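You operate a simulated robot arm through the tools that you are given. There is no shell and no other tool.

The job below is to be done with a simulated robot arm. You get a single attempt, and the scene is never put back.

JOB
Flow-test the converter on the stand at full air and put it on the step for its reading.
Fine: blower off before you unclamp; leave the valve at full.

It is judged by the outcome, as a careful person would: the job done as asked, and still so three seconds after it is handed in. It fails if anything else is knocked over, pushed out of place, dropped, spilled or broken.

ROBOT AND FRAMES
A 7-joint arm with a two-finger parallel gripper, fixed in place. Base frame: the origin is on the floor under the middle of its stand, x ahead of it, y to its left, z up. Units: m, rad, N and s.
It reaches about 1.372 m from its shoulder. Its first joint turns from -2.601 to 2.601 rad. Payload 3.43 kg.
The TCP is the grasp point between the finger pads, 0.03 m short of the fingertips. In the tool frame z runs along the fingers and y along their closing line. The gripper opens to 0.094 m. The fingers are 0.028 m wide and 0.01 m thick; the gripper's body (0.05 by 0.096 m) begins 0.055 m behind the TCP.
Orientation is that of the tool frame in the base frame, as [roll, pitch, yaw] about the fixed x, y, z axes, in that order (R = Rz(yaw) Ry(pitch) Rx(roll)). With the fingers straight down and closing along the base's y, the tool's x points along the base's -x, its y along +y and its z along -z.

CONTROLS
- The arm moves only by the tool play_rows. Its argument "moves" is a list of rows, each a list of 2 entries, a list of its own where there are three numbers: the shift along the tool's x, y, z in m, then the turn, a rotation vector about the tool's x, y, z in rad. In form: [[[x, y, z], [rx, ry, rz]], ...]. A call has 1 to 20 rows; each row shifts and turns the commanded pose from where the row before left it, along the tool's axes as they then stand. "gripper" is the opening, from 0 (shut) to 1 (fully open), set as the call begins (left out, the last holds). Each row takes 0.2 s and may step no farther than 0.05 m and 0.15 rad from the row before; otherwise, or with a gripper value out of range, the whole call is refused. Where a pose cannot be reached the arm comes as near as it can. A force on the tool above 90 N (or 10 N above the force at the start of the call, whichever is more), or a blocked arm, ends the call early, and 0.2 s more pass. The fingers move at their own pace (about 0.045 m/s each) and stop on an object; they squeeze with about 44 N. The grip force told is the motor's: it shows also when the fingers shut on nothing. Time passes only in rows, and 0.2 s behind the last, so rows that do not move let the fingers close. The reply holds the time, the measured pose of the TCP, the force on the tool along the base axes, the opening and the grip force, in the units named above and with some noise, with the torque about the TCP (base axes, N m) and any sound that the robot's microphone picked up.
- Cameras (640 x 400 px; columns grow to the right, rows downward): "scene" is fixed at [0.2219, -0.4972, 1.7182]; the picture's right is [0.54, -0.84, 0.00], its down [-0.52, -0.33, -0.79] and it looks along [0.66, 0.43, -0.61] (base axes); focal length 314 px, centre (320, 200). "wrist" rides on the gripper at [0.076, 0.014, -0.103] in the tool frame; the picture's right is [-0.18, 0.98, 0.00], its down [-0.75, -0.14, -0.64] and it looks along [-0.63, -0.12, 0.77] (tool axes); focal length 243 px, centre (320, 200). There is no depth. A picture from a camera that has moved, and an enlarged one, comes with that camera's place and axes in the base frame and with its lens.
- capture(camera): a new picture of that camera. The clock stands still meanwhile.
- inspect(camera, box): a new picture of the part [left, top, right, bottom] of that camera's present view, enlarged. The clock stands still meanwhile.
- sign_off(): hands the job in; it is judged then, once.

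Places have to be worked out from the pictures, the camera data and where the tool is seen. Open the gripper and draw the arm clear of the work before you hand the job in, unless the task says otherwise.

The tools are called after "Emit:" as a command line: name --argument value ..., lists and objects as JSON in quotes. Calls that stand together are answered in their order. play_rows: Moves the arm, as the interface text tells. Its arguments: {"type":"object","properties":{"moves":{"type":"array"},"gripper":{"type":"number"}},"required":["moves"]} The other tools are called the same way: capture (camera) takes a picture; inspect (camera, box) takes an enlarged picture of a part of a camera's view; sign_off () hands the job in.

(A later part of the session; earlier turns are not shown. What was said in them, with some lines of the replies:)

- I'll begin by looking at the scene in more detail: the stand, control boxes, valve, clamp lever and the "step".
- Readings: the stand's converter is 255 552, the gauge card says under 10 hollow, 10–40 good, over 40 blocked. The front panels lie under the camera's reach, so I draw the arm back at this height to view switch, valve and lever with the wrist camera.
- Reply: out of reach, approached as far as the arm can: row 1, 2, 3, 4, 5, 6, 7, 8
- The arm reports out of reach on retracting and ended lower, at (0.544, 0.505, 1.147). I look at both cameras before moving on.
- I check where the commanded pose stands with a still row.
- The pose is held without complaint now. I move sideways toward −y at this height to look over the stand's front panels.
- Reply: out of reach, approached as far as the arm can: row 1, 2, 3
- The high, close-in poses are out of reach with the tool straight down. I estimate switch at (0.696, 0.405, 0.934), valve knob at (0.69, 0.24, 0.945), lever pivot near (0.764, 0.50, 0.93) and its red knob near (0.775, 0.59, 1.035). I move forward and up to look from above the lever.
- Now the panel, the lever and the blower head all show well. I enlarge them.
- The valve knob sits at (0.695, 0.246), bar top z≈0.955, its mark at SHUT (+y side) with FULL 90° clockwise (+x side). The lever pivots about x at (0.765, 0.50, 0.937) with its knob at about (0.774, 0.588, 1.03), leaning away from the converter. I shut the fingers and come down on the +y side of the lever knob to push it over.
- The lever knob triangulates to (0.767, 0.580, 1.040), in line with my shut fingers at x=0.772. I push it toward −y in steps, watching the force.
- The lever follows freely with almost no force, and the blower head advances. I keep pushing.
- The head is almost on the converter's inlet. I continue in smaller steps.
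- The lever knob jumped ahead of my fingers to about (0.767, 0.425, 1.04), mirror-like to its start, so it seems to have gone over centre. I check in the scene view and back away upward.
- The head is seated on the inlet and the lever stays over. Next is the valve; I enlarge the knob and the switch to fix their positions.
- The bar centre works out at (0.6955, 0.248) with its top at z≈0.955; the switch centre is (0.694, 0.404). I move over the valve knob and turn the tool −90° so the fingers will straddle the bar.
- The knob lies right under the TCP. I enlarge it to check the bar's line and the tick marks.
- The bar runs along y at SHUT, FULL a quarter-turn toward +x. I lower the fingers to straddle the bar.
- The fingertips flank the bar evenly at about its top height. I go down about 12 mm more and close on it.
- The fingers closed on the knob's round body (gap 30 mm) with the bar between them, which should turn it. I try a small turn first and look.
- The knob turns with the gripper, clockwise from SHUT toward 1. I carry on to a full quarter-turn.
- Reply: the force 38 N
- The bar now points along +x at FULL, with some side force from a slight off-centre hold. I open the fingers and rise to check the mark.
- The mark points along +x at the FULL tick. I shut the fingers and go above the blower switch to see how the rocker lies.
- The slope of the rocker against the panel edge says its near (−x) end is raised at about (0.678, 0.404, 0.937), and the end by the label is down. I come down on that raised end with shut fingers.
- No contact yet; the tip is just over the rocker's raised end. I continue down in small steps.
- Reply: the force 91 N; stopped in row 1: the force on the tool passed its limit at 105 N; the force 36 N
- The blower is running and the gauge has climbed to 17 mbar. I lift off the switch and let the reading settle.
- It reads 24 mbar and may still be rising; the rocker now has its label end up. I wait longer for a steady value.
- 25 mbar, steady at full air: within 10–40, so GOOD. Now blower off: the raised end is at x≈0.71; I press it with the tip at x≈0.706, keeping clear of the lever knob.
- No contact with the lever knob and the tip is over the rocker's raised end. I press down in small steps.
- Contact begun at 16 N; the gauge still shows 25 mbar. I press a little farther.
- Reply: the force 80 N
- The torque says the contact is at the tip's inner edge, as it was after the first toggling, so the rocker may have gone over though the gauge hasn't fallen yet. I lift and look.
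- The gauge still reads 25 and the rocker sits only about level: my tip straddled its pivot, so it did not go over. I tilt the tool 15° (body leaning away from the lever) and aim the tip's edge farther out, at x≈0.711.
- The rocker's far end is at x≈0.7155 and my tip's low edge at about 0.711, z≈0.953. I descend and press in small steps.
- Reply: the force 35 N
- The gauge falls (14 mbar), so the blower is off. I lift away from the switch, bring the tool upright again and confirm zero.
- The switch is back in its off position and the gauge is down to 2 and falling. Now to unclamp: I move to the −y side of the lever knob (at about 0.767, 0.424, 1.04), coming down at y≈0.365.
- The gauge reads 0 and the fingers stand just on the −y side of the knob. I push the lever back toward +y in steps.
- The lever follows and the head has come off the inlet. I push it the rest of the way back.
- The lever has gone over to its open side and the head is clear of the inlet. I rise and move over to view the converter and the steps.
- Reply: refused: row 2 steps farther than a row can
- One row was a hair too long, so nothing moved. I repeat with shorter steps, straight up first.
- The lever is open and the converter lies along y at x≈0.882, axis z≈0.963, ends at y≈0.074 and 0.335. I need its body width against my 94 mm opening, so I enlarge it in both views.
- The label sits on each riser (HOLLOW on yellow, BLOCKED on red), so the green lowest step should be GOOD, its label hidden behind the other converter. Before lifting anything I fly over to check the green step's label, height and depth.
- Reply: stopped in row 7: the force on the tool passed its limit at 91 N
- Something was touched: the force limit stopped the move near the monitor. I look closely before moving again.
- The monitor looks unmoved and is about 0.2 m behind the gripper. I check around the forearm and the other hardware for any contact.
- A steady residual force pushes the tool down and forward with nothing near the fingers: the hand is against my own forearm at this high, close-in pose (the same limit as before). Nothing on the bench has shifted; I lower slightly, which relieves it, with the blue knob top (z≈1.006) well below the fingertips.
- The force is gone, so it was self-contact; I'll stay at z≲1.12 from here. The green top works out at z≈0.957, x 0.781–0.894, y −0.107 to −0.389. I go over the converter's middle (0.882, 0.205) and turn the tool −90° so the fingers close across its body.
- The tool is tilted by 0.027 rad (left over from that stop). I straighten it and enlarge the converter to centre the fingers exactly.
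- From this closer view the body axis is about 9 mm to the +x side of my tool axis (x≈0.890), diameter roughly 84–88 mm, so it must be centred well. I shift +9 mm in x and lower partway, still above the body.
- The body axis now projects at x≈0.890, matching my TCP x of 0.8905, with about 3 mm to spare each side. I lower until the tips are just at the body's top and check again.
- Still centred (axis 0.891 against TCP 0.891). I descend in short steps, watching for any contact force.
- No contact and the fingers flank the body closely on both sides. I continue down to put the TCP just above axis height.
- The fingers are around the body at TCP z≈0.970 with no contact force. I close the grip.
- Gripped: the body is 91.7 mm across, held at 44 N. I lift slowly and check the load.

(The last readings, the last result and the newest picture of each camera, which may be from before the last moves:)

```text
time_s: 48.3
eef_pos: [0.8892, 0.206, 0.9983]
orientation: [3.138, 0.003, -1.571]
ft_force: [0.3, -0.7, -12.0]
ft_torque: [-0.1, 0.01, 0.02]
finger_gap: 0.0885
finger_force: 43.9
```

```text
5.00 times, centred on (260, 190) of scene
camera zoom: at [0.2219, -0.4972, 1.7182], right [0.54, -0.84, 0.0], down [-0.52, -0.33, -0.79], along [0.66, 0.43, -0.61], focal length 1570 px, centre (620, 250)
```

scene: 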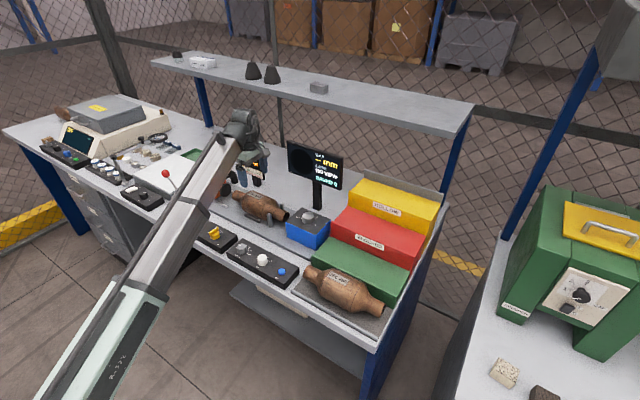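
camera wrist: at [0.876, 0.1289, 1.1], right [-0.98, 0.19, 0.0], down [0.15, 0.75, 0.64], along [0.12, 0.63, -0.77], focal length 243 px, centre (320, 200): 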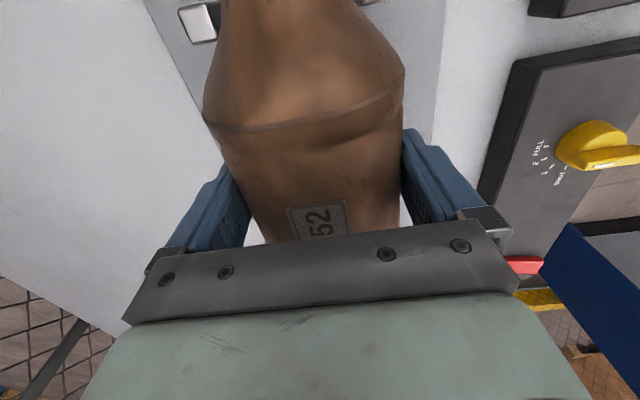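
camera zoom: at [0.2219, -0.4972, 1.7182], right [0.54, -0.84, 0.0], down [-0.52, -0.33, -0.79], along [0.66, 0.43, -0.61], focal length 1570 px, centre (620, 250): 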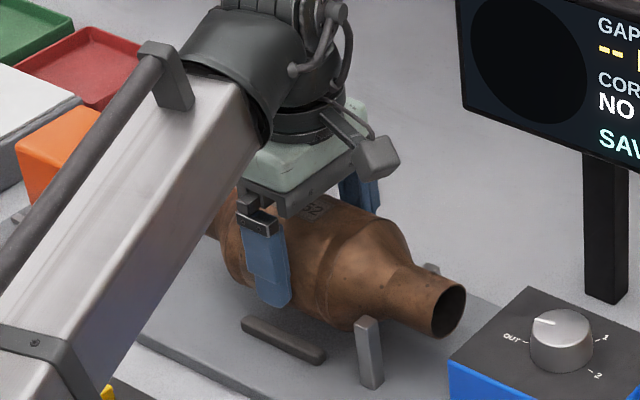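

The load is about 12 N (1.2 kg), but the finger gap shrank from 91.7 to 88.5 mm, so I check whether it is slipping by holding still.

Emit:
play_rows --moves '[[[0, 0, 0], [0, 0, 0]], [[0, 0, 0], [0, 0, 0]], [[0, 0, 0], [0, 0, 0]]]'

Emit:
inspect --camera "scene" --box '[210, 150, 310, 230]'

Emit:
inspect --camera "wrist" --box '[180, 80, 440, 250]'

```text
time_s: 49.1
eef_pos: [0.8904, 0.2059, 0.9979]
orientation: [3.138, 0.004, -1.572]
ft_force: [-0.8, -0.1, -11.7]
ft_torque: [-0.07, -0.01, -0.05]
finger_gap: 0.0886
finger_force: 44.1
```

```text
5.00 times, centred on (260, 190) of scene
camera zoom: at [0.2219, -0.4972, 1.7182], right [0.54, -0.84, 0.0], down [-0.52, -0.33, -0.79], along [0.66, 0.43, -0.61], focal length 1570 px, centre (620, 250)
```

zoom: 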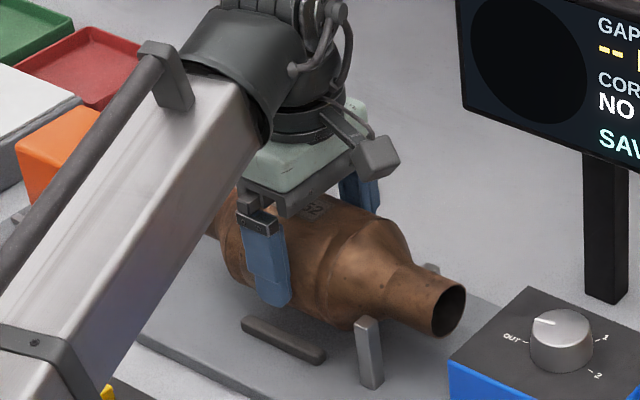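

```text
2.35 times, centred on (310, 165) of wrist
camera zoom: at [0.8762, 0.129, 1.1001], right [-0.98, 0.19, 0.0], down [0.14, 0.75, 0.64], along [0.12, 0.63, -0.77], focal length 571 px, centre (344, 282)
```

zoom: 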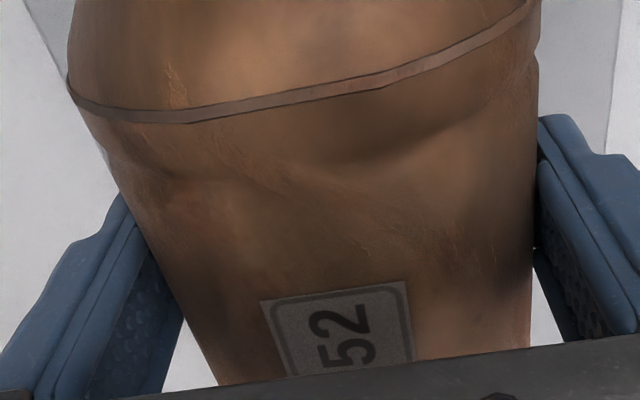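

The hold is steady at 88.6 mm with no slip. I lift to z≈1.10 so the converter clears the blue box, then check.

Emit:
play_rows --moves '[[[0, 0, -0.025], [0, 0, 0]], [[0, 0, -0.025], [0, 0, 0]], [[0, 0, -0.025], [0, 0, 0]], [[0, 0, -0.025], [0, 0, 0]]]'

Emit:
capture --camera "scene"

```text
time_s: 50.1
eef_pos: [0.889, 0.2039, 1.0996]
orientation: [3.139, 0.004, -1.574]
ft_force: [0.1, 1.0, -12.2]
ft_torque: [-0.09, 0.02, 0.0]
finger_gap: 0.0886
finger_force: 44.3
```

```text
taken
```

scene: 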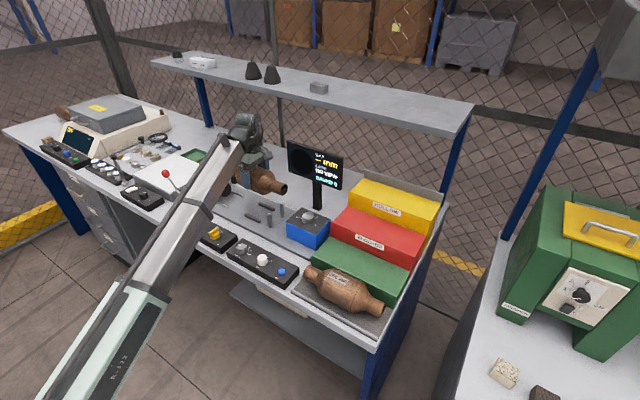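

The converter is clear of the cradle and level. I carry it across toward the green step in two stages.

Emit:
play_rows --moves '[[[0.03, 0.004, 0], [0, 0, 0]], [[0.032, 0.004, 0], [0, 0, 0]], [[0.032, 0.004, 0], [0, 0, 0]], [[0.032, 0.004, 0], [0, 0, 0]], [[0.032, 0.004, 0], [0, 0, 0]], [[0.032, 0.004, 0], [0, 0, 0]], [[0.032, 0.004, 0], [0, 0, 0]]]'

Emit:
capture --camera "scene"

Emit:
capture --camera "wrist"

```text
time_s: 51.7
eef_pos: [0.8632, -0.0167, 1.0978]
orientation: [3.139, 0.004, -1.571]
ft_force: [0.2, 1.1, -12.0]
ft_torque: [-0.1, 0.02, -0.01]
finger_gap: 0.0885
finger_force: 44.1
```

```text
taken
```

scene: 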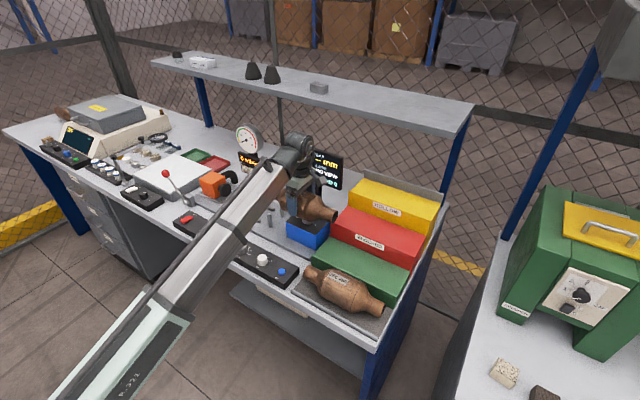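

```text
taken
camera wrist: at [0.8489, -0.0924, 1.1996], right [-0.98, 0.18, 0.0], down [0.14, 0.75, 0.64], along [0.12, 0.63, -0.76], focal length 243 px, centre (320, 200)
```

wrist: 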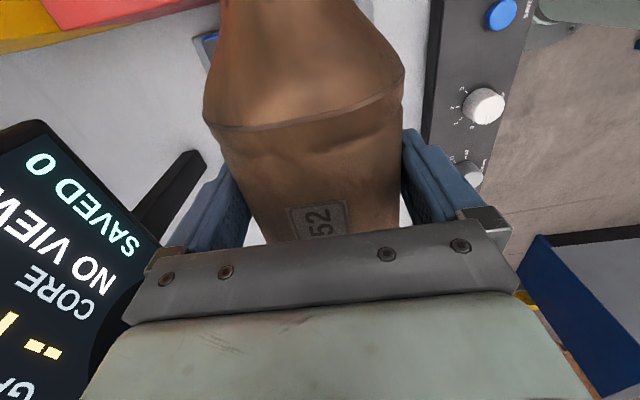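

Holding steady. I carry on to above the green step, aiming at (0.832, −0.248).

Emit:
play_rows --moves '[[[0.033, 0.0044, 0], [0, 0, 0]], [[0.033, 0.0044, 0], [0, 0, 0]], [[0.033, 0.0044, 0], [0, 0, 0]], [[0.033, 0.0044, 0], [0, 0, 0]], [[0.033, 0.0044, 0], [0, 0, 0]], [[0.033, 0.0044, 0], [0, 0, 0]], [[0.033, 0.0044, 0], [0, 0, 0]]]'

Emit:
capture --camera "scene"

Emit:
capture --camera "wrist"

Emit:
inspect --camera "scene" --box '[270, 170, 450, 320]'

```text
time_s: 53.3
eef_pos: [0.8307, -0.2483, 1.0969]
orientation: [3.139, 0.004, -1.573]
ft_force: [0.3, 0.6, -11.8]
ft_torque: [-0.1, 0.01, 0.01]
finger_gap: 0.0885
finger_force: 44.0
```

```text
taken
```

scene: 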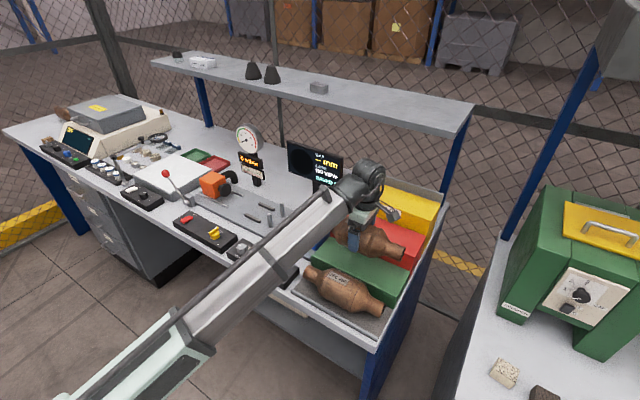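

```text
taken
camera wrist: at [0.8176, -0.3248, 1.1979], right [-0.98, 0.19, 0.0], down [0.14, 0.75, 0.64], along [0.12, 0.63, -0.76], focal length 243 px, centre (320, 200)
```

wrist: 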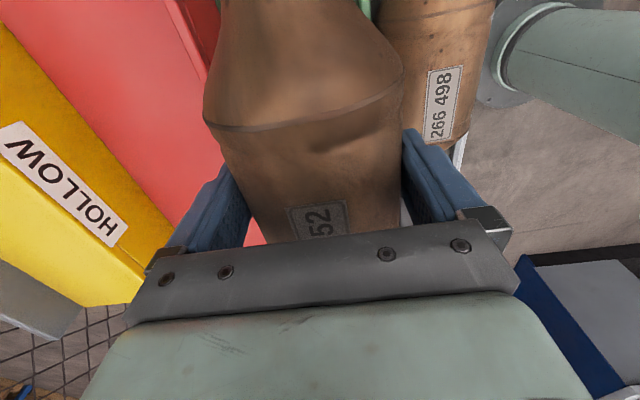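

```text
2.67 times, centred on (360, 245) of scene
camera zoom: at [0.2219, -0.4972, 1.7182], right [0.54, -0.84, 0.0], down [-0.52, -0.33, -0.79], along [0.66, 0.43, -0.61], focal length 837 px, centre (213, 80)
```

zoom: 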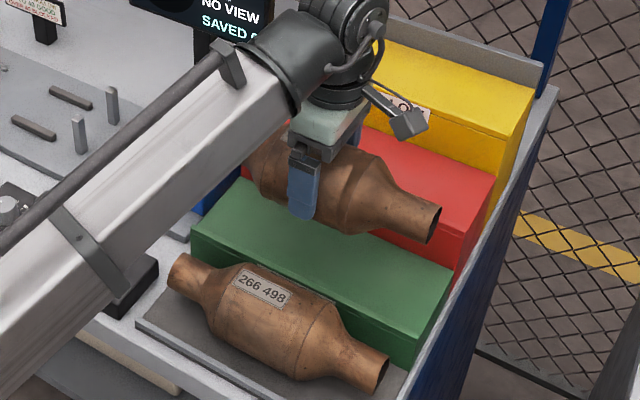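

Over the green step now. I enlarge the gap between the held converter, the red riser and the other converter before lowering.

Emit:
inspect --camera "wrist" --box '[140, 0, 300, 100]'

Emit:
inspect --camera "wrist" --box '[340, 0, 520, 170]'

```text
4.00 times, centred on (220, 50) of wrist
camera zoom: at [0.8176, -0.3248, 1.1979], right [-0.98, 0.19, 0.0], down [0.14, 0.75, 0.64], along [0.12, 0.63, -0.76], focal length 970 px, centre (720, 800)
```

zoom: 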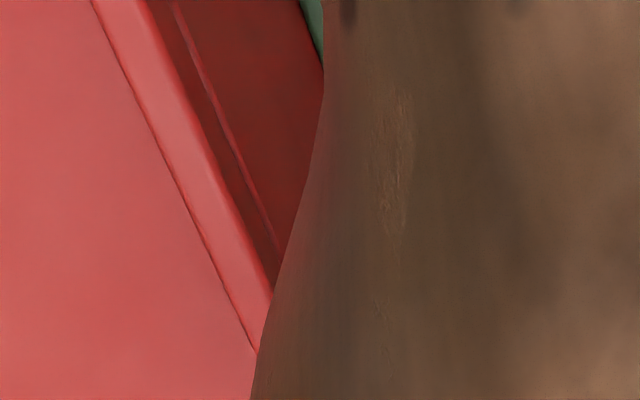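

```text
2.35 times, centred on (430, 85) of wrist
camera zoom: at [0.8176, -0.3248, 1.1979], right [-0.98, 0.19, 0.0], down [0.14, 0.75, 0.64], along [0.12, 0.63, -0.76], focal length 571 px, centre (61, 471)
```

zoom: 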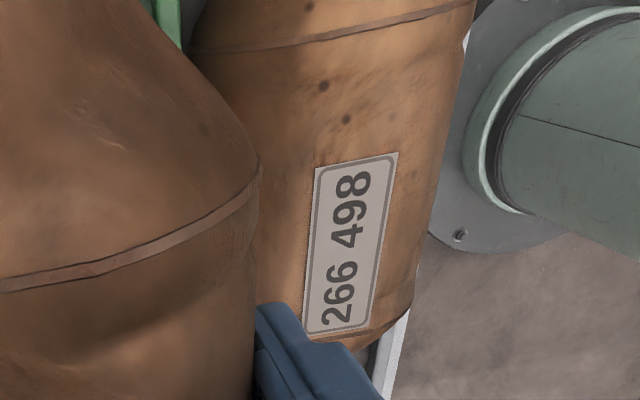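

The red riser is at x≈0.896 and the other converter reaches to about x≈0.776, lower down; with my fingers centred at 0.831 there are roughly 8 mm spare on both sides. I lower most of the way.

Emit:
play_rows --moves '[[[0, 0, 0.025], [0, 0, 0]], [[0, 0, 0.025], [0, 0, 0]], [[0, 0, 0.015], [0, 0, 0]], [[0, 0, 0.01], [0, 0, 0]]]'

Emit:
capture --camera "wrist"

Emit:
inspect --camera "scene" --box '[300, 190, 430, 300]'

```text
time_s: 54.3
eef_pos: [0.8295, -0.2485, 1.0216]
orientation: [3.139, 0.004, -1.573]
ft_force: [-0.6, -0.1, -11.5]
ft_torque: [-0.08, 0.01, 0.02]
finger_gap: 0.0884
finger_force: 44.3
```

```text
taken
camera wrist: at [0.8155, -0.3246, 1.123], right [-0.98, 0.19, 0.0], down [0.14, 0.75, 0.64], along [0.12, 0.63, -0.76], focal length 243 px, centre (320, 200)
```

wrist: 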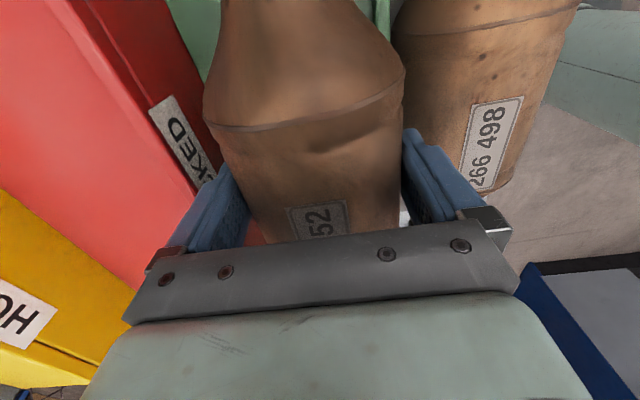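

```text
3.64 times, centred on (365, 245) of scene
camera zoom: at [0.2219, -0.4972, 1.7182], right [0.54, -0.84, 0.0], down [-0.52, -0.33, -0.79], along [0.66, 0.43, -0.61], focal length 1142 px, centre (156, 36)
```

zoom: 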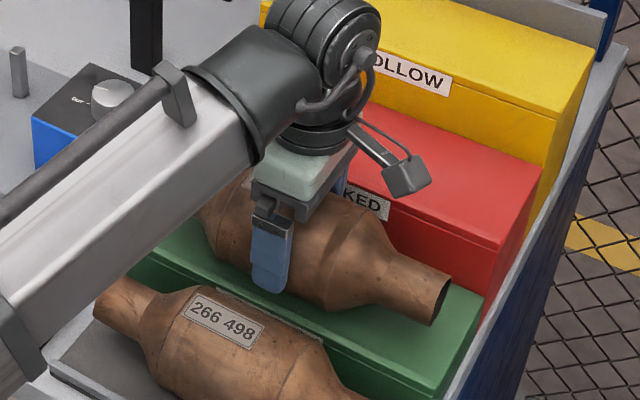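

Still hanging freely at −11.5 N, close above the step. I lower in small steps until the step takes the weight.

Emit:
play_rows --moves '[[[0, 0, 0.004], [0, 0, 0]], [[0, 0, 0.004], [0, 0, 0]]]'

Emit:
play_rows --moves '[[[0, 0, 0.003], [0, 0, 0]]]'

Emit:
inspect --camera "scene" --box '[300, 200, 420, 300]'

```text
time_s: 54.9
eef_pos: [0.8298, -0.2475, 1.0137]
orientation: [3.141, 0.002, -1.574]
ft_force: [-2.4, 0.1, -6.0]
ft_torque: [0.16, -0.06, 0.05]
finger_gap: 0.0881
finger_force: 44.0
```

```text
time_s: 55.3
eef_pos: [0.8315, -0.249, 1.0149]
orientation: [3.141, 0.004, -1.572]
ft_force: [-2.8, -3.7, 31.3]
ft_torque: [1.0, 0.0, 0.11]
finger_gap: 0.0886
finger_force: 43.3
```

```text
4.00 times, centred on (360, 250) of scene
camera zoom: at [0.2219, -0.4972, 1.7182], right [0.54, -0.84, 0.0], down [-0.52, -0.33, -0.79], along [0.66, 0.43, -0.61], focal length 1256 px, centre (160, 0)
```

zoom: 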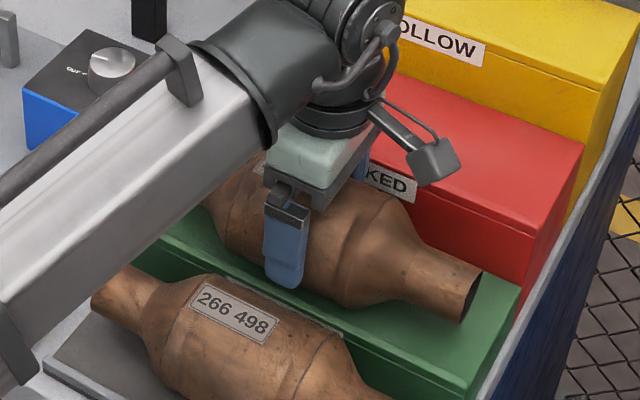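

The step carries it now (+31 N, a little preload). I ease up 2.5 mm to take off the preload, then open the fingers.

Emit:
play_rows --moves '[[[0, 0, -0.0025], [0, 0, 0]], [[0, 0, 0], [0, 0, 0]]]'

Emit:
play_rows --moves '[[[0, 0, 0], [0, 0, 0]], [[0, 0, 0], [0, 0, 0]], [[0, 0, 0], [0, 0, 0]]]' --gripper 1

Emit:
inspect --camera "scene" --box '[300, 200, 420, 300]'

Emit:
capture --camera "wrist"

```text
time_s: 55.9
eef_pos: [0.8291, -0.2472, 1.0136]
orientation: [3.141, 0.002, -1.573]
ft_force: [-1.7, -6.0, 18.0]
ft_torque: [0.76, -0.33, 0.08]
finger_gap: 0.0881
finger_force: 43.8
```

```text
time_s: 56.7
eef_pos: [0.8299, -0.2463, 1.0138]
orientation: [3.137, 0.004, -1.573]
ft_force: [0.1, -0.3, 0.5]
ft_torque: [0.02, -0.02, -0.01]
finger_gap: 0.0941
finger_force: 0.0
```

```text
4.00 times, centred on (360, 250) of scene
camera zoom: at [0.2219, -0.4972, 1.7182], right [0.54, -0.84, 0.0], down [-0.52, -0.33, -0.79], along [0.66, 0.43, -0.61], focal length 1256 px, centre (160, 0)
```

zoom: 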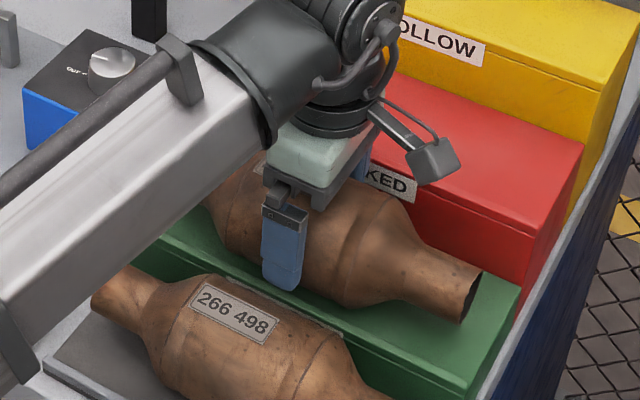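

```text
taken
camera wrist: at [0.8167, -0.3237, 1.1151], right [-0.98, 0.19, 0.0], down [0.14, 0.75, 0.64], along [0.12, 0.63, -0.76], focal length 243 px, centre (320, 200)
```

wrist: 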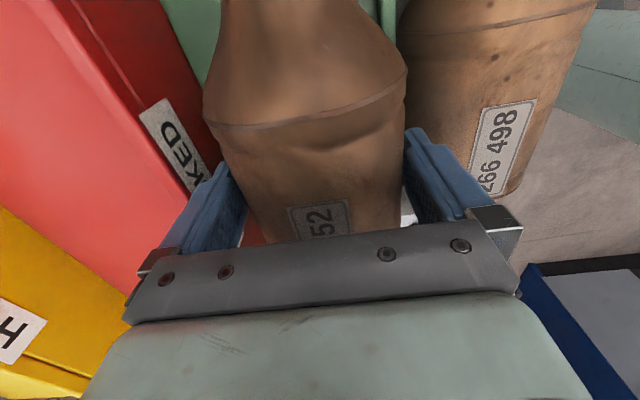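

Released with no force on the tool, and the converter has not moved. I rise slowly and check that it does not roll or follow.

Emit:
play_rows --moves '[[[0, 0, -0.01], [0, 0, 0]], [[0, 0, -0.01], [0, 0, 0]], [[0, 0, -0.01], [0, 0, 0]]]'

Emit:
inspect --camera "scene" --box '[300, 200, 420, 300]'

Emit:
capture --camera "wrist"

```text
time_s: 57.5
eef_pos: [0.8295, -0.2477, 1.0433]
orientation: [3.139, 0.004, -1.572]
ft_force: [-0.1, 0.2, 0.7]
ft_torque: [0.0, 0.01, 0.0]
finger_gap: 0.094
finger_force: 0.0
```

```text
4.00 times, centred on (360, 250) of scene
camera zoom: at [0.2219, -0.4972, 1.7182], right [0.54, -0.84, 0.0], down [-0.52, -0.33, -0.79], along [0.66, 0.43, -0.61], focal length 1256 px, centre (160, 0)
```

zoom: 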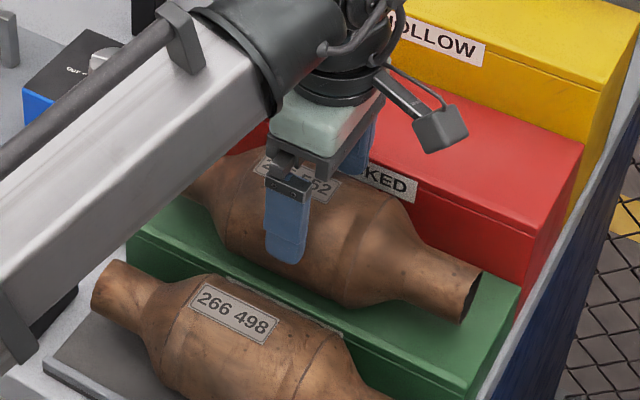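

```text
taken
camera wrist: at [0.8166, -0.3245, 1.145], right [-0.98, 0.19, 0.0], down [0.14, 0.75, 0.64], along [0.12, 0.63, -0.76], focal length 243 px, centre (320, 200)
```

wrist: 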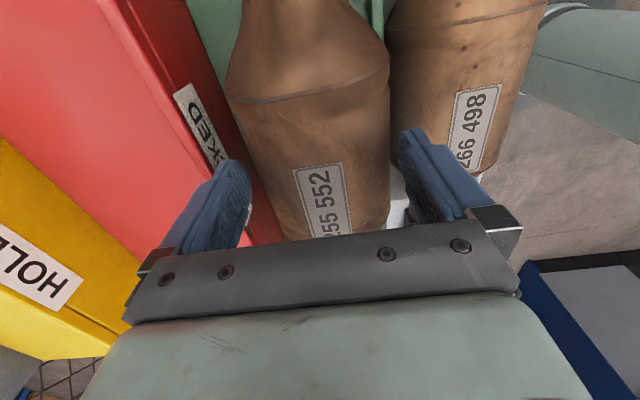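

The converter stays in place on the green step. I rise clear of it and then withdraw.

Emit:
play_rows --moves '[[[0, 0, -0.02], [0, 0, 0]], [[0, 0, -0.02], [0, 0, 0]], [[0, 0, -0.015], [0, 0, 0]]]'

Emit:
capture --camera "wrist"

Emit:
inspect --camera "scene" --box '[280, 180, 440, 320]'

```text
time_s: 58.3
eef_pos: [0.833, -0.2497, 1.1003]
orientation: [3.137, 0.003, -1.573]
ft_force: [0.7, -0.1, 0.0]
ft_torque: [0.02, 0.01, 0.02]
finger_gap: 0.0941
finger_force: 0.0
```

```text
taken
camera wrist: at [0.8185, -0.3248, 1.2015], right [-0.98, 0.19, 0.0], down [0.14, 0.75, 0.64], along [0.12, 0.63, -0.76], focal length 243 px, centre (320, 200)
```

wrist: 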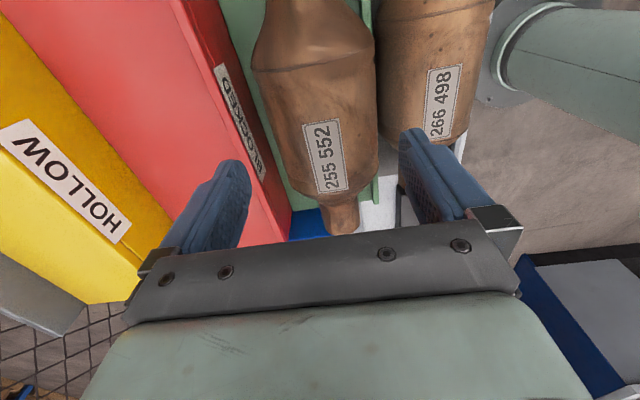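

```text
2.86 times, centred on (360, 250) of scene
camera zoom: at [0.2219, -0.4972, 1.7182], right [0.54, -0.84, 0.0], down [-0.52, -0.33, -0.79], along [0.66, 0.43, -0.61], focal length 897 px, centre (206, 57)
```

zoom: 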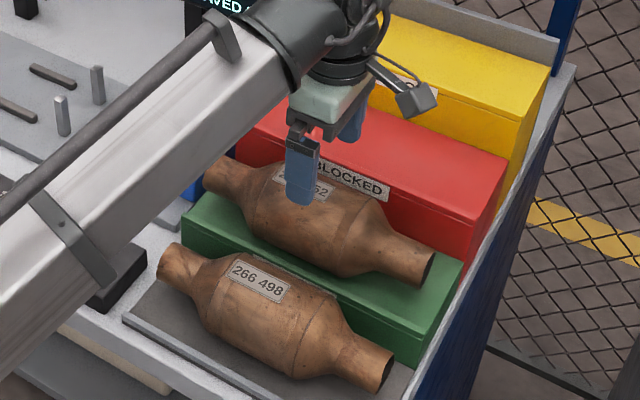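

It rests on the green step, in front of the red BLOCKED riser. I try to read the green step's label and withdraw the arm along +y at this height, clear of everything.

Emit:
inspect --camera "scene" --box '[325, 255, 389, 295]'

Emit:
play_rows --moves '[[[-0.04, -0.002, 0], [0, 0, 0]], [[-0.04, -0.002, 0], [0, 0, 0]], [[-0.04, -0.002, 0], [0, 0, 0]], [[-0.04, -0.002, 0], [0, 0, 0]], [[-0.04, -0.002, 0], [0, 0, 0]], [[-0.04, -0.002, 0], [0, 0, 0]], [[-0.04, -0.002, 0], [0, 0, 0]], [[-0.04, -0.002, 0], [0, 0, 0]], [[-0.04, -0.002, 0], [0, 0, 0]], [[-0.04, -0.002, 0], [0, 0, 0]], [[-0.04, -0.002, 0], [0, 0, 0]], [[-0.04, -0.002, 0], [0, 0, 0]], [[-0.04, 0, 0], [0, 0, 0]], [[-0.04, 0, 0], [0, 0, 0]], [[-0.04, 0, -0.01], [0, 0, 0]], [[-0.04, 0, -0.02], [0, 0, 0]], [[-0.02, 0, -0.02], [0, 0, 0]]]'

Emit:
capture --camera "scene"

Emit:
capture --camera "wrist"

```text
10.00 times, centred on (357, 275) of scene
camera zoom: at [0.2219, -0.4972, 1.7182], right [0.54, -0.84, 0.0], down [-0.52, -0.33, -0.79], along [0.66, 0.43, -0.61], focal length 3140 px, centre (-50, -550)
```

zoom: 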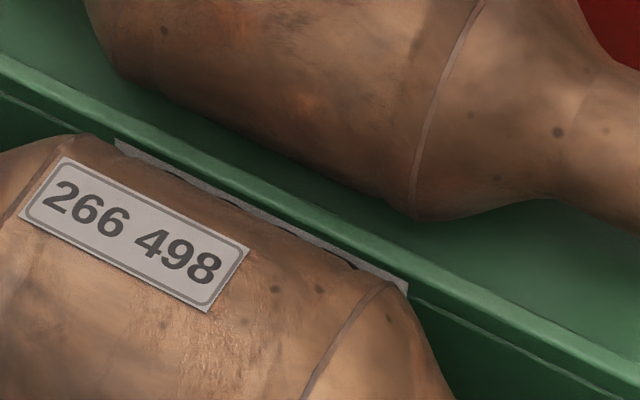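

```text
time_s: 61.9
eef_pos: [0.854, 0.4112, 1.1535]
orientation: [3.14, 0.003, -1.571]
ft_force: [-0.9, 0.1, 0.5]
ft_torque: [0.01, -0.02, 0.02]
finger_gap: 0.0939
finger_force: 0.0
```

```text
taken
```

scene: 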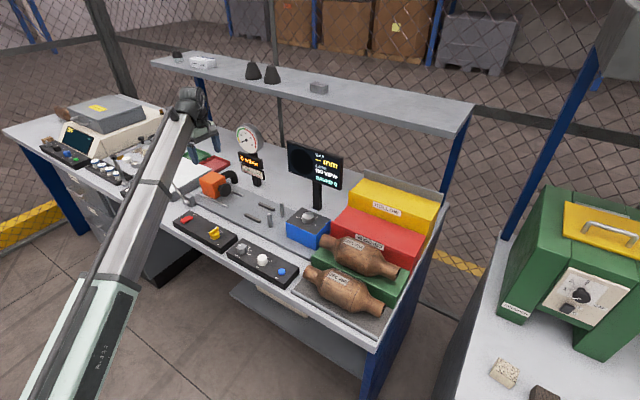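

```text
taken
camera wrist: at [0.8405, 0.3337, 1.2538], right [-0.98, 0.19, 0.0], down [0.14, 0.75, 0.64], along [0.12, 0.63, -0.76], focal length 243 px, centre (320, 200)
```

wrist: 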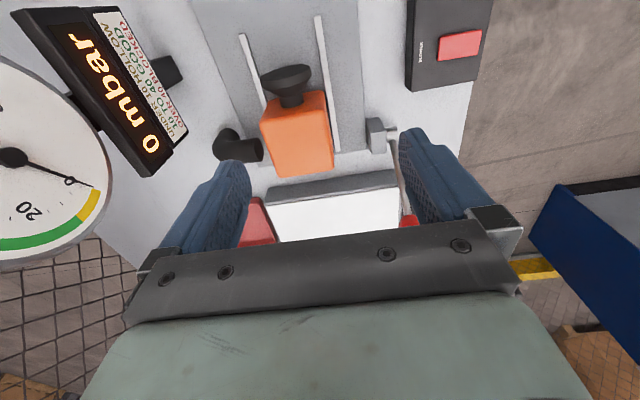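

The arm is away and the gauge reads 0. A last close check of the converter on the step, the valve and switch, and the lever.

Emit:
inspect --camera "scene" --box '[290, 200, 450, 320]'

Emit:
inspect --camera "scene" --box '[150, 130, 310, 250]'

Emit:
inspect --camera "scene" --box '[165, 205, 245, 255]'

```text
3.33 times, centred on (370, 260) of scene
camera zoom: at [0.2219, -0.4972, 1.7182], right [0.54, -0.84, 0.0], down [-0.52, -0.33, -0.79], along [0.66, 0.43, -0.61], focal length 1046 px, centre (153, 0)
```

zoom: 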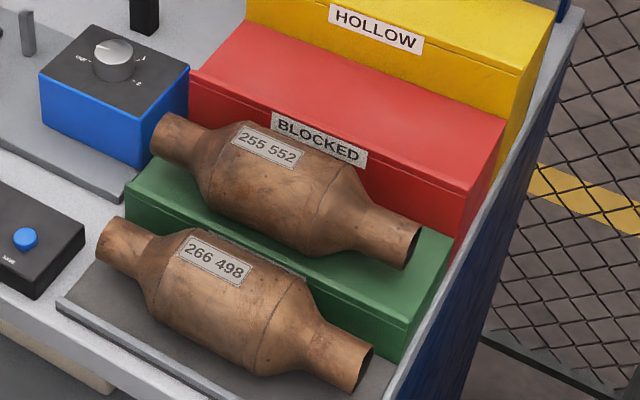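

```text
3.33 times, centred on (230, 190) of scene
camera zoom: at [0.2219, -0.4972, 1.7182], right [0.54, -0.84, 0.0], down [-0.52, -0.33, -0.79], along [0.66, 0.43, -0.61], focal length 1046 px, centre (620, 233)
```

zoom: 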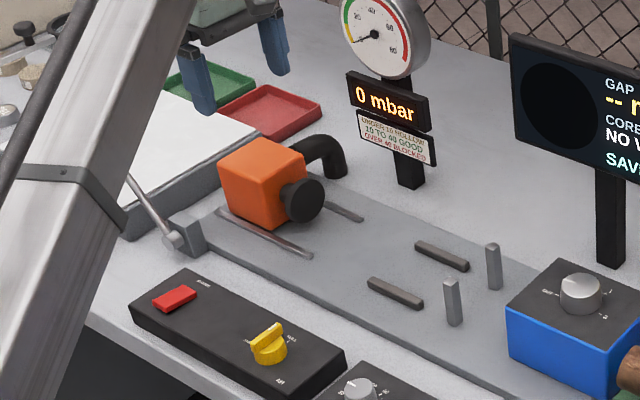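

```text
8.00 times, centred on (205, 230) of scene
camera zoom: at [0.2219, -0.4972, 1.7182], right [0.54, -0.84, 0.0], down [-0.52, -0.33, -0.79], along [0.66, 0.43, -0.61], focal length 2512 px, centre (1240, -40)
```

zoom: 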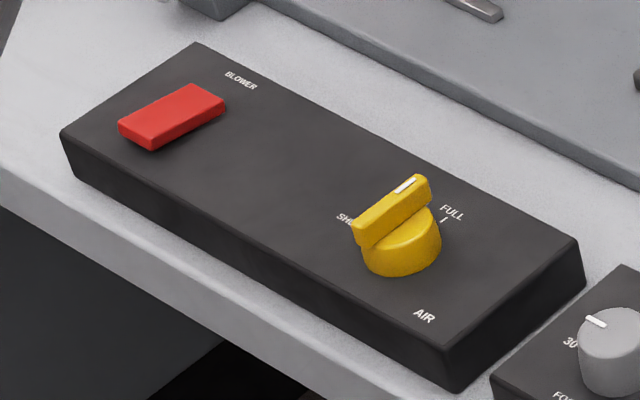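

Everything is as intended: 255 552 on the green step, blower off, valve at FULL, clamp open. I let a little time pass to confirm it stays put.

Emit:
play_rows --moves '[[[0, 0, 0], [0, 0, 0]], [[0, 0, 0], [0, 0, 0]], [[0, 0, 0], [0, 0, 0]], [[0, 0, 0], [0, 0, 0]], [[0, 0, 0], [0, 0, 0]], [[0, 0, 0], [0, 0, 0]], [[0, 0, 0], [0, 0, 0]], [[0, 0, 0], [0, 0, 0]]]'

Emit:
inspect --camera "scene" --box '[290, 200, 450, 320]'

```text
time_s: 63.7
eef_pos: [0.8539, 0.4098, 1.1522]
orientation: [3.137, 0.003, -1.572]
ft_force: [-0.9, 0.5, -0.5]
ft_torque: [0.0, 0.01, 0.0]
finger_gap: 0.0939
finger_force: 0.1
```

```text
3.33 times, centred on (370, 260) of scene
camera zoom: at [0.2219, -0.4972, 1.7182], right [0.54, -0.84, 0.0], down [-0.52, -0.33, -0.79], along [0.66, 0.43, -0.61], focal length 1046 px, centre (153, 0)
```

zoom: 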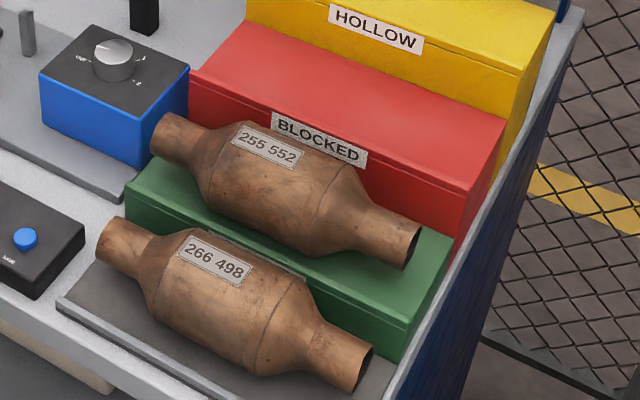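

The converter has not moved in the last seconds, the gripper is open and the arm is clear. I hand the job in.

Emit:
sign_off

```text
The job is handed in.
```

Converter 255 552 read a steady 25 mbar at full air, which is in the GOOD band (10 to 40), so I put it on the green step. I handed the job in with it resting there.

- **Step label:** I never read the green step's label, because the other converter, 266 498, hides most of it. I took green as GOOD because the gauge card prints GOOD in green and the other two steps are marked HOLLOW and BLOCKED.
- **Order and final state:** I turned the blower off and waited for the gauge to reach 0 before unclamping. The valve is still at FULL and the clamp is open.
- **Blower switch:** The first press to turn it off only brought the switch level. A second press, farther out on the switch, turned it off.
- **Force stop:** While crossing the bench empty-handed, the arm stopped once on its force limit. I believe the hand had touched its own forearm, because the force went away when I lowered it. The pictures showed nothing on the bench had moved.

The converter had not moved in the roughly five seconds I watched after letting go. The gripper is open and the arm is clear of the converter and steps.
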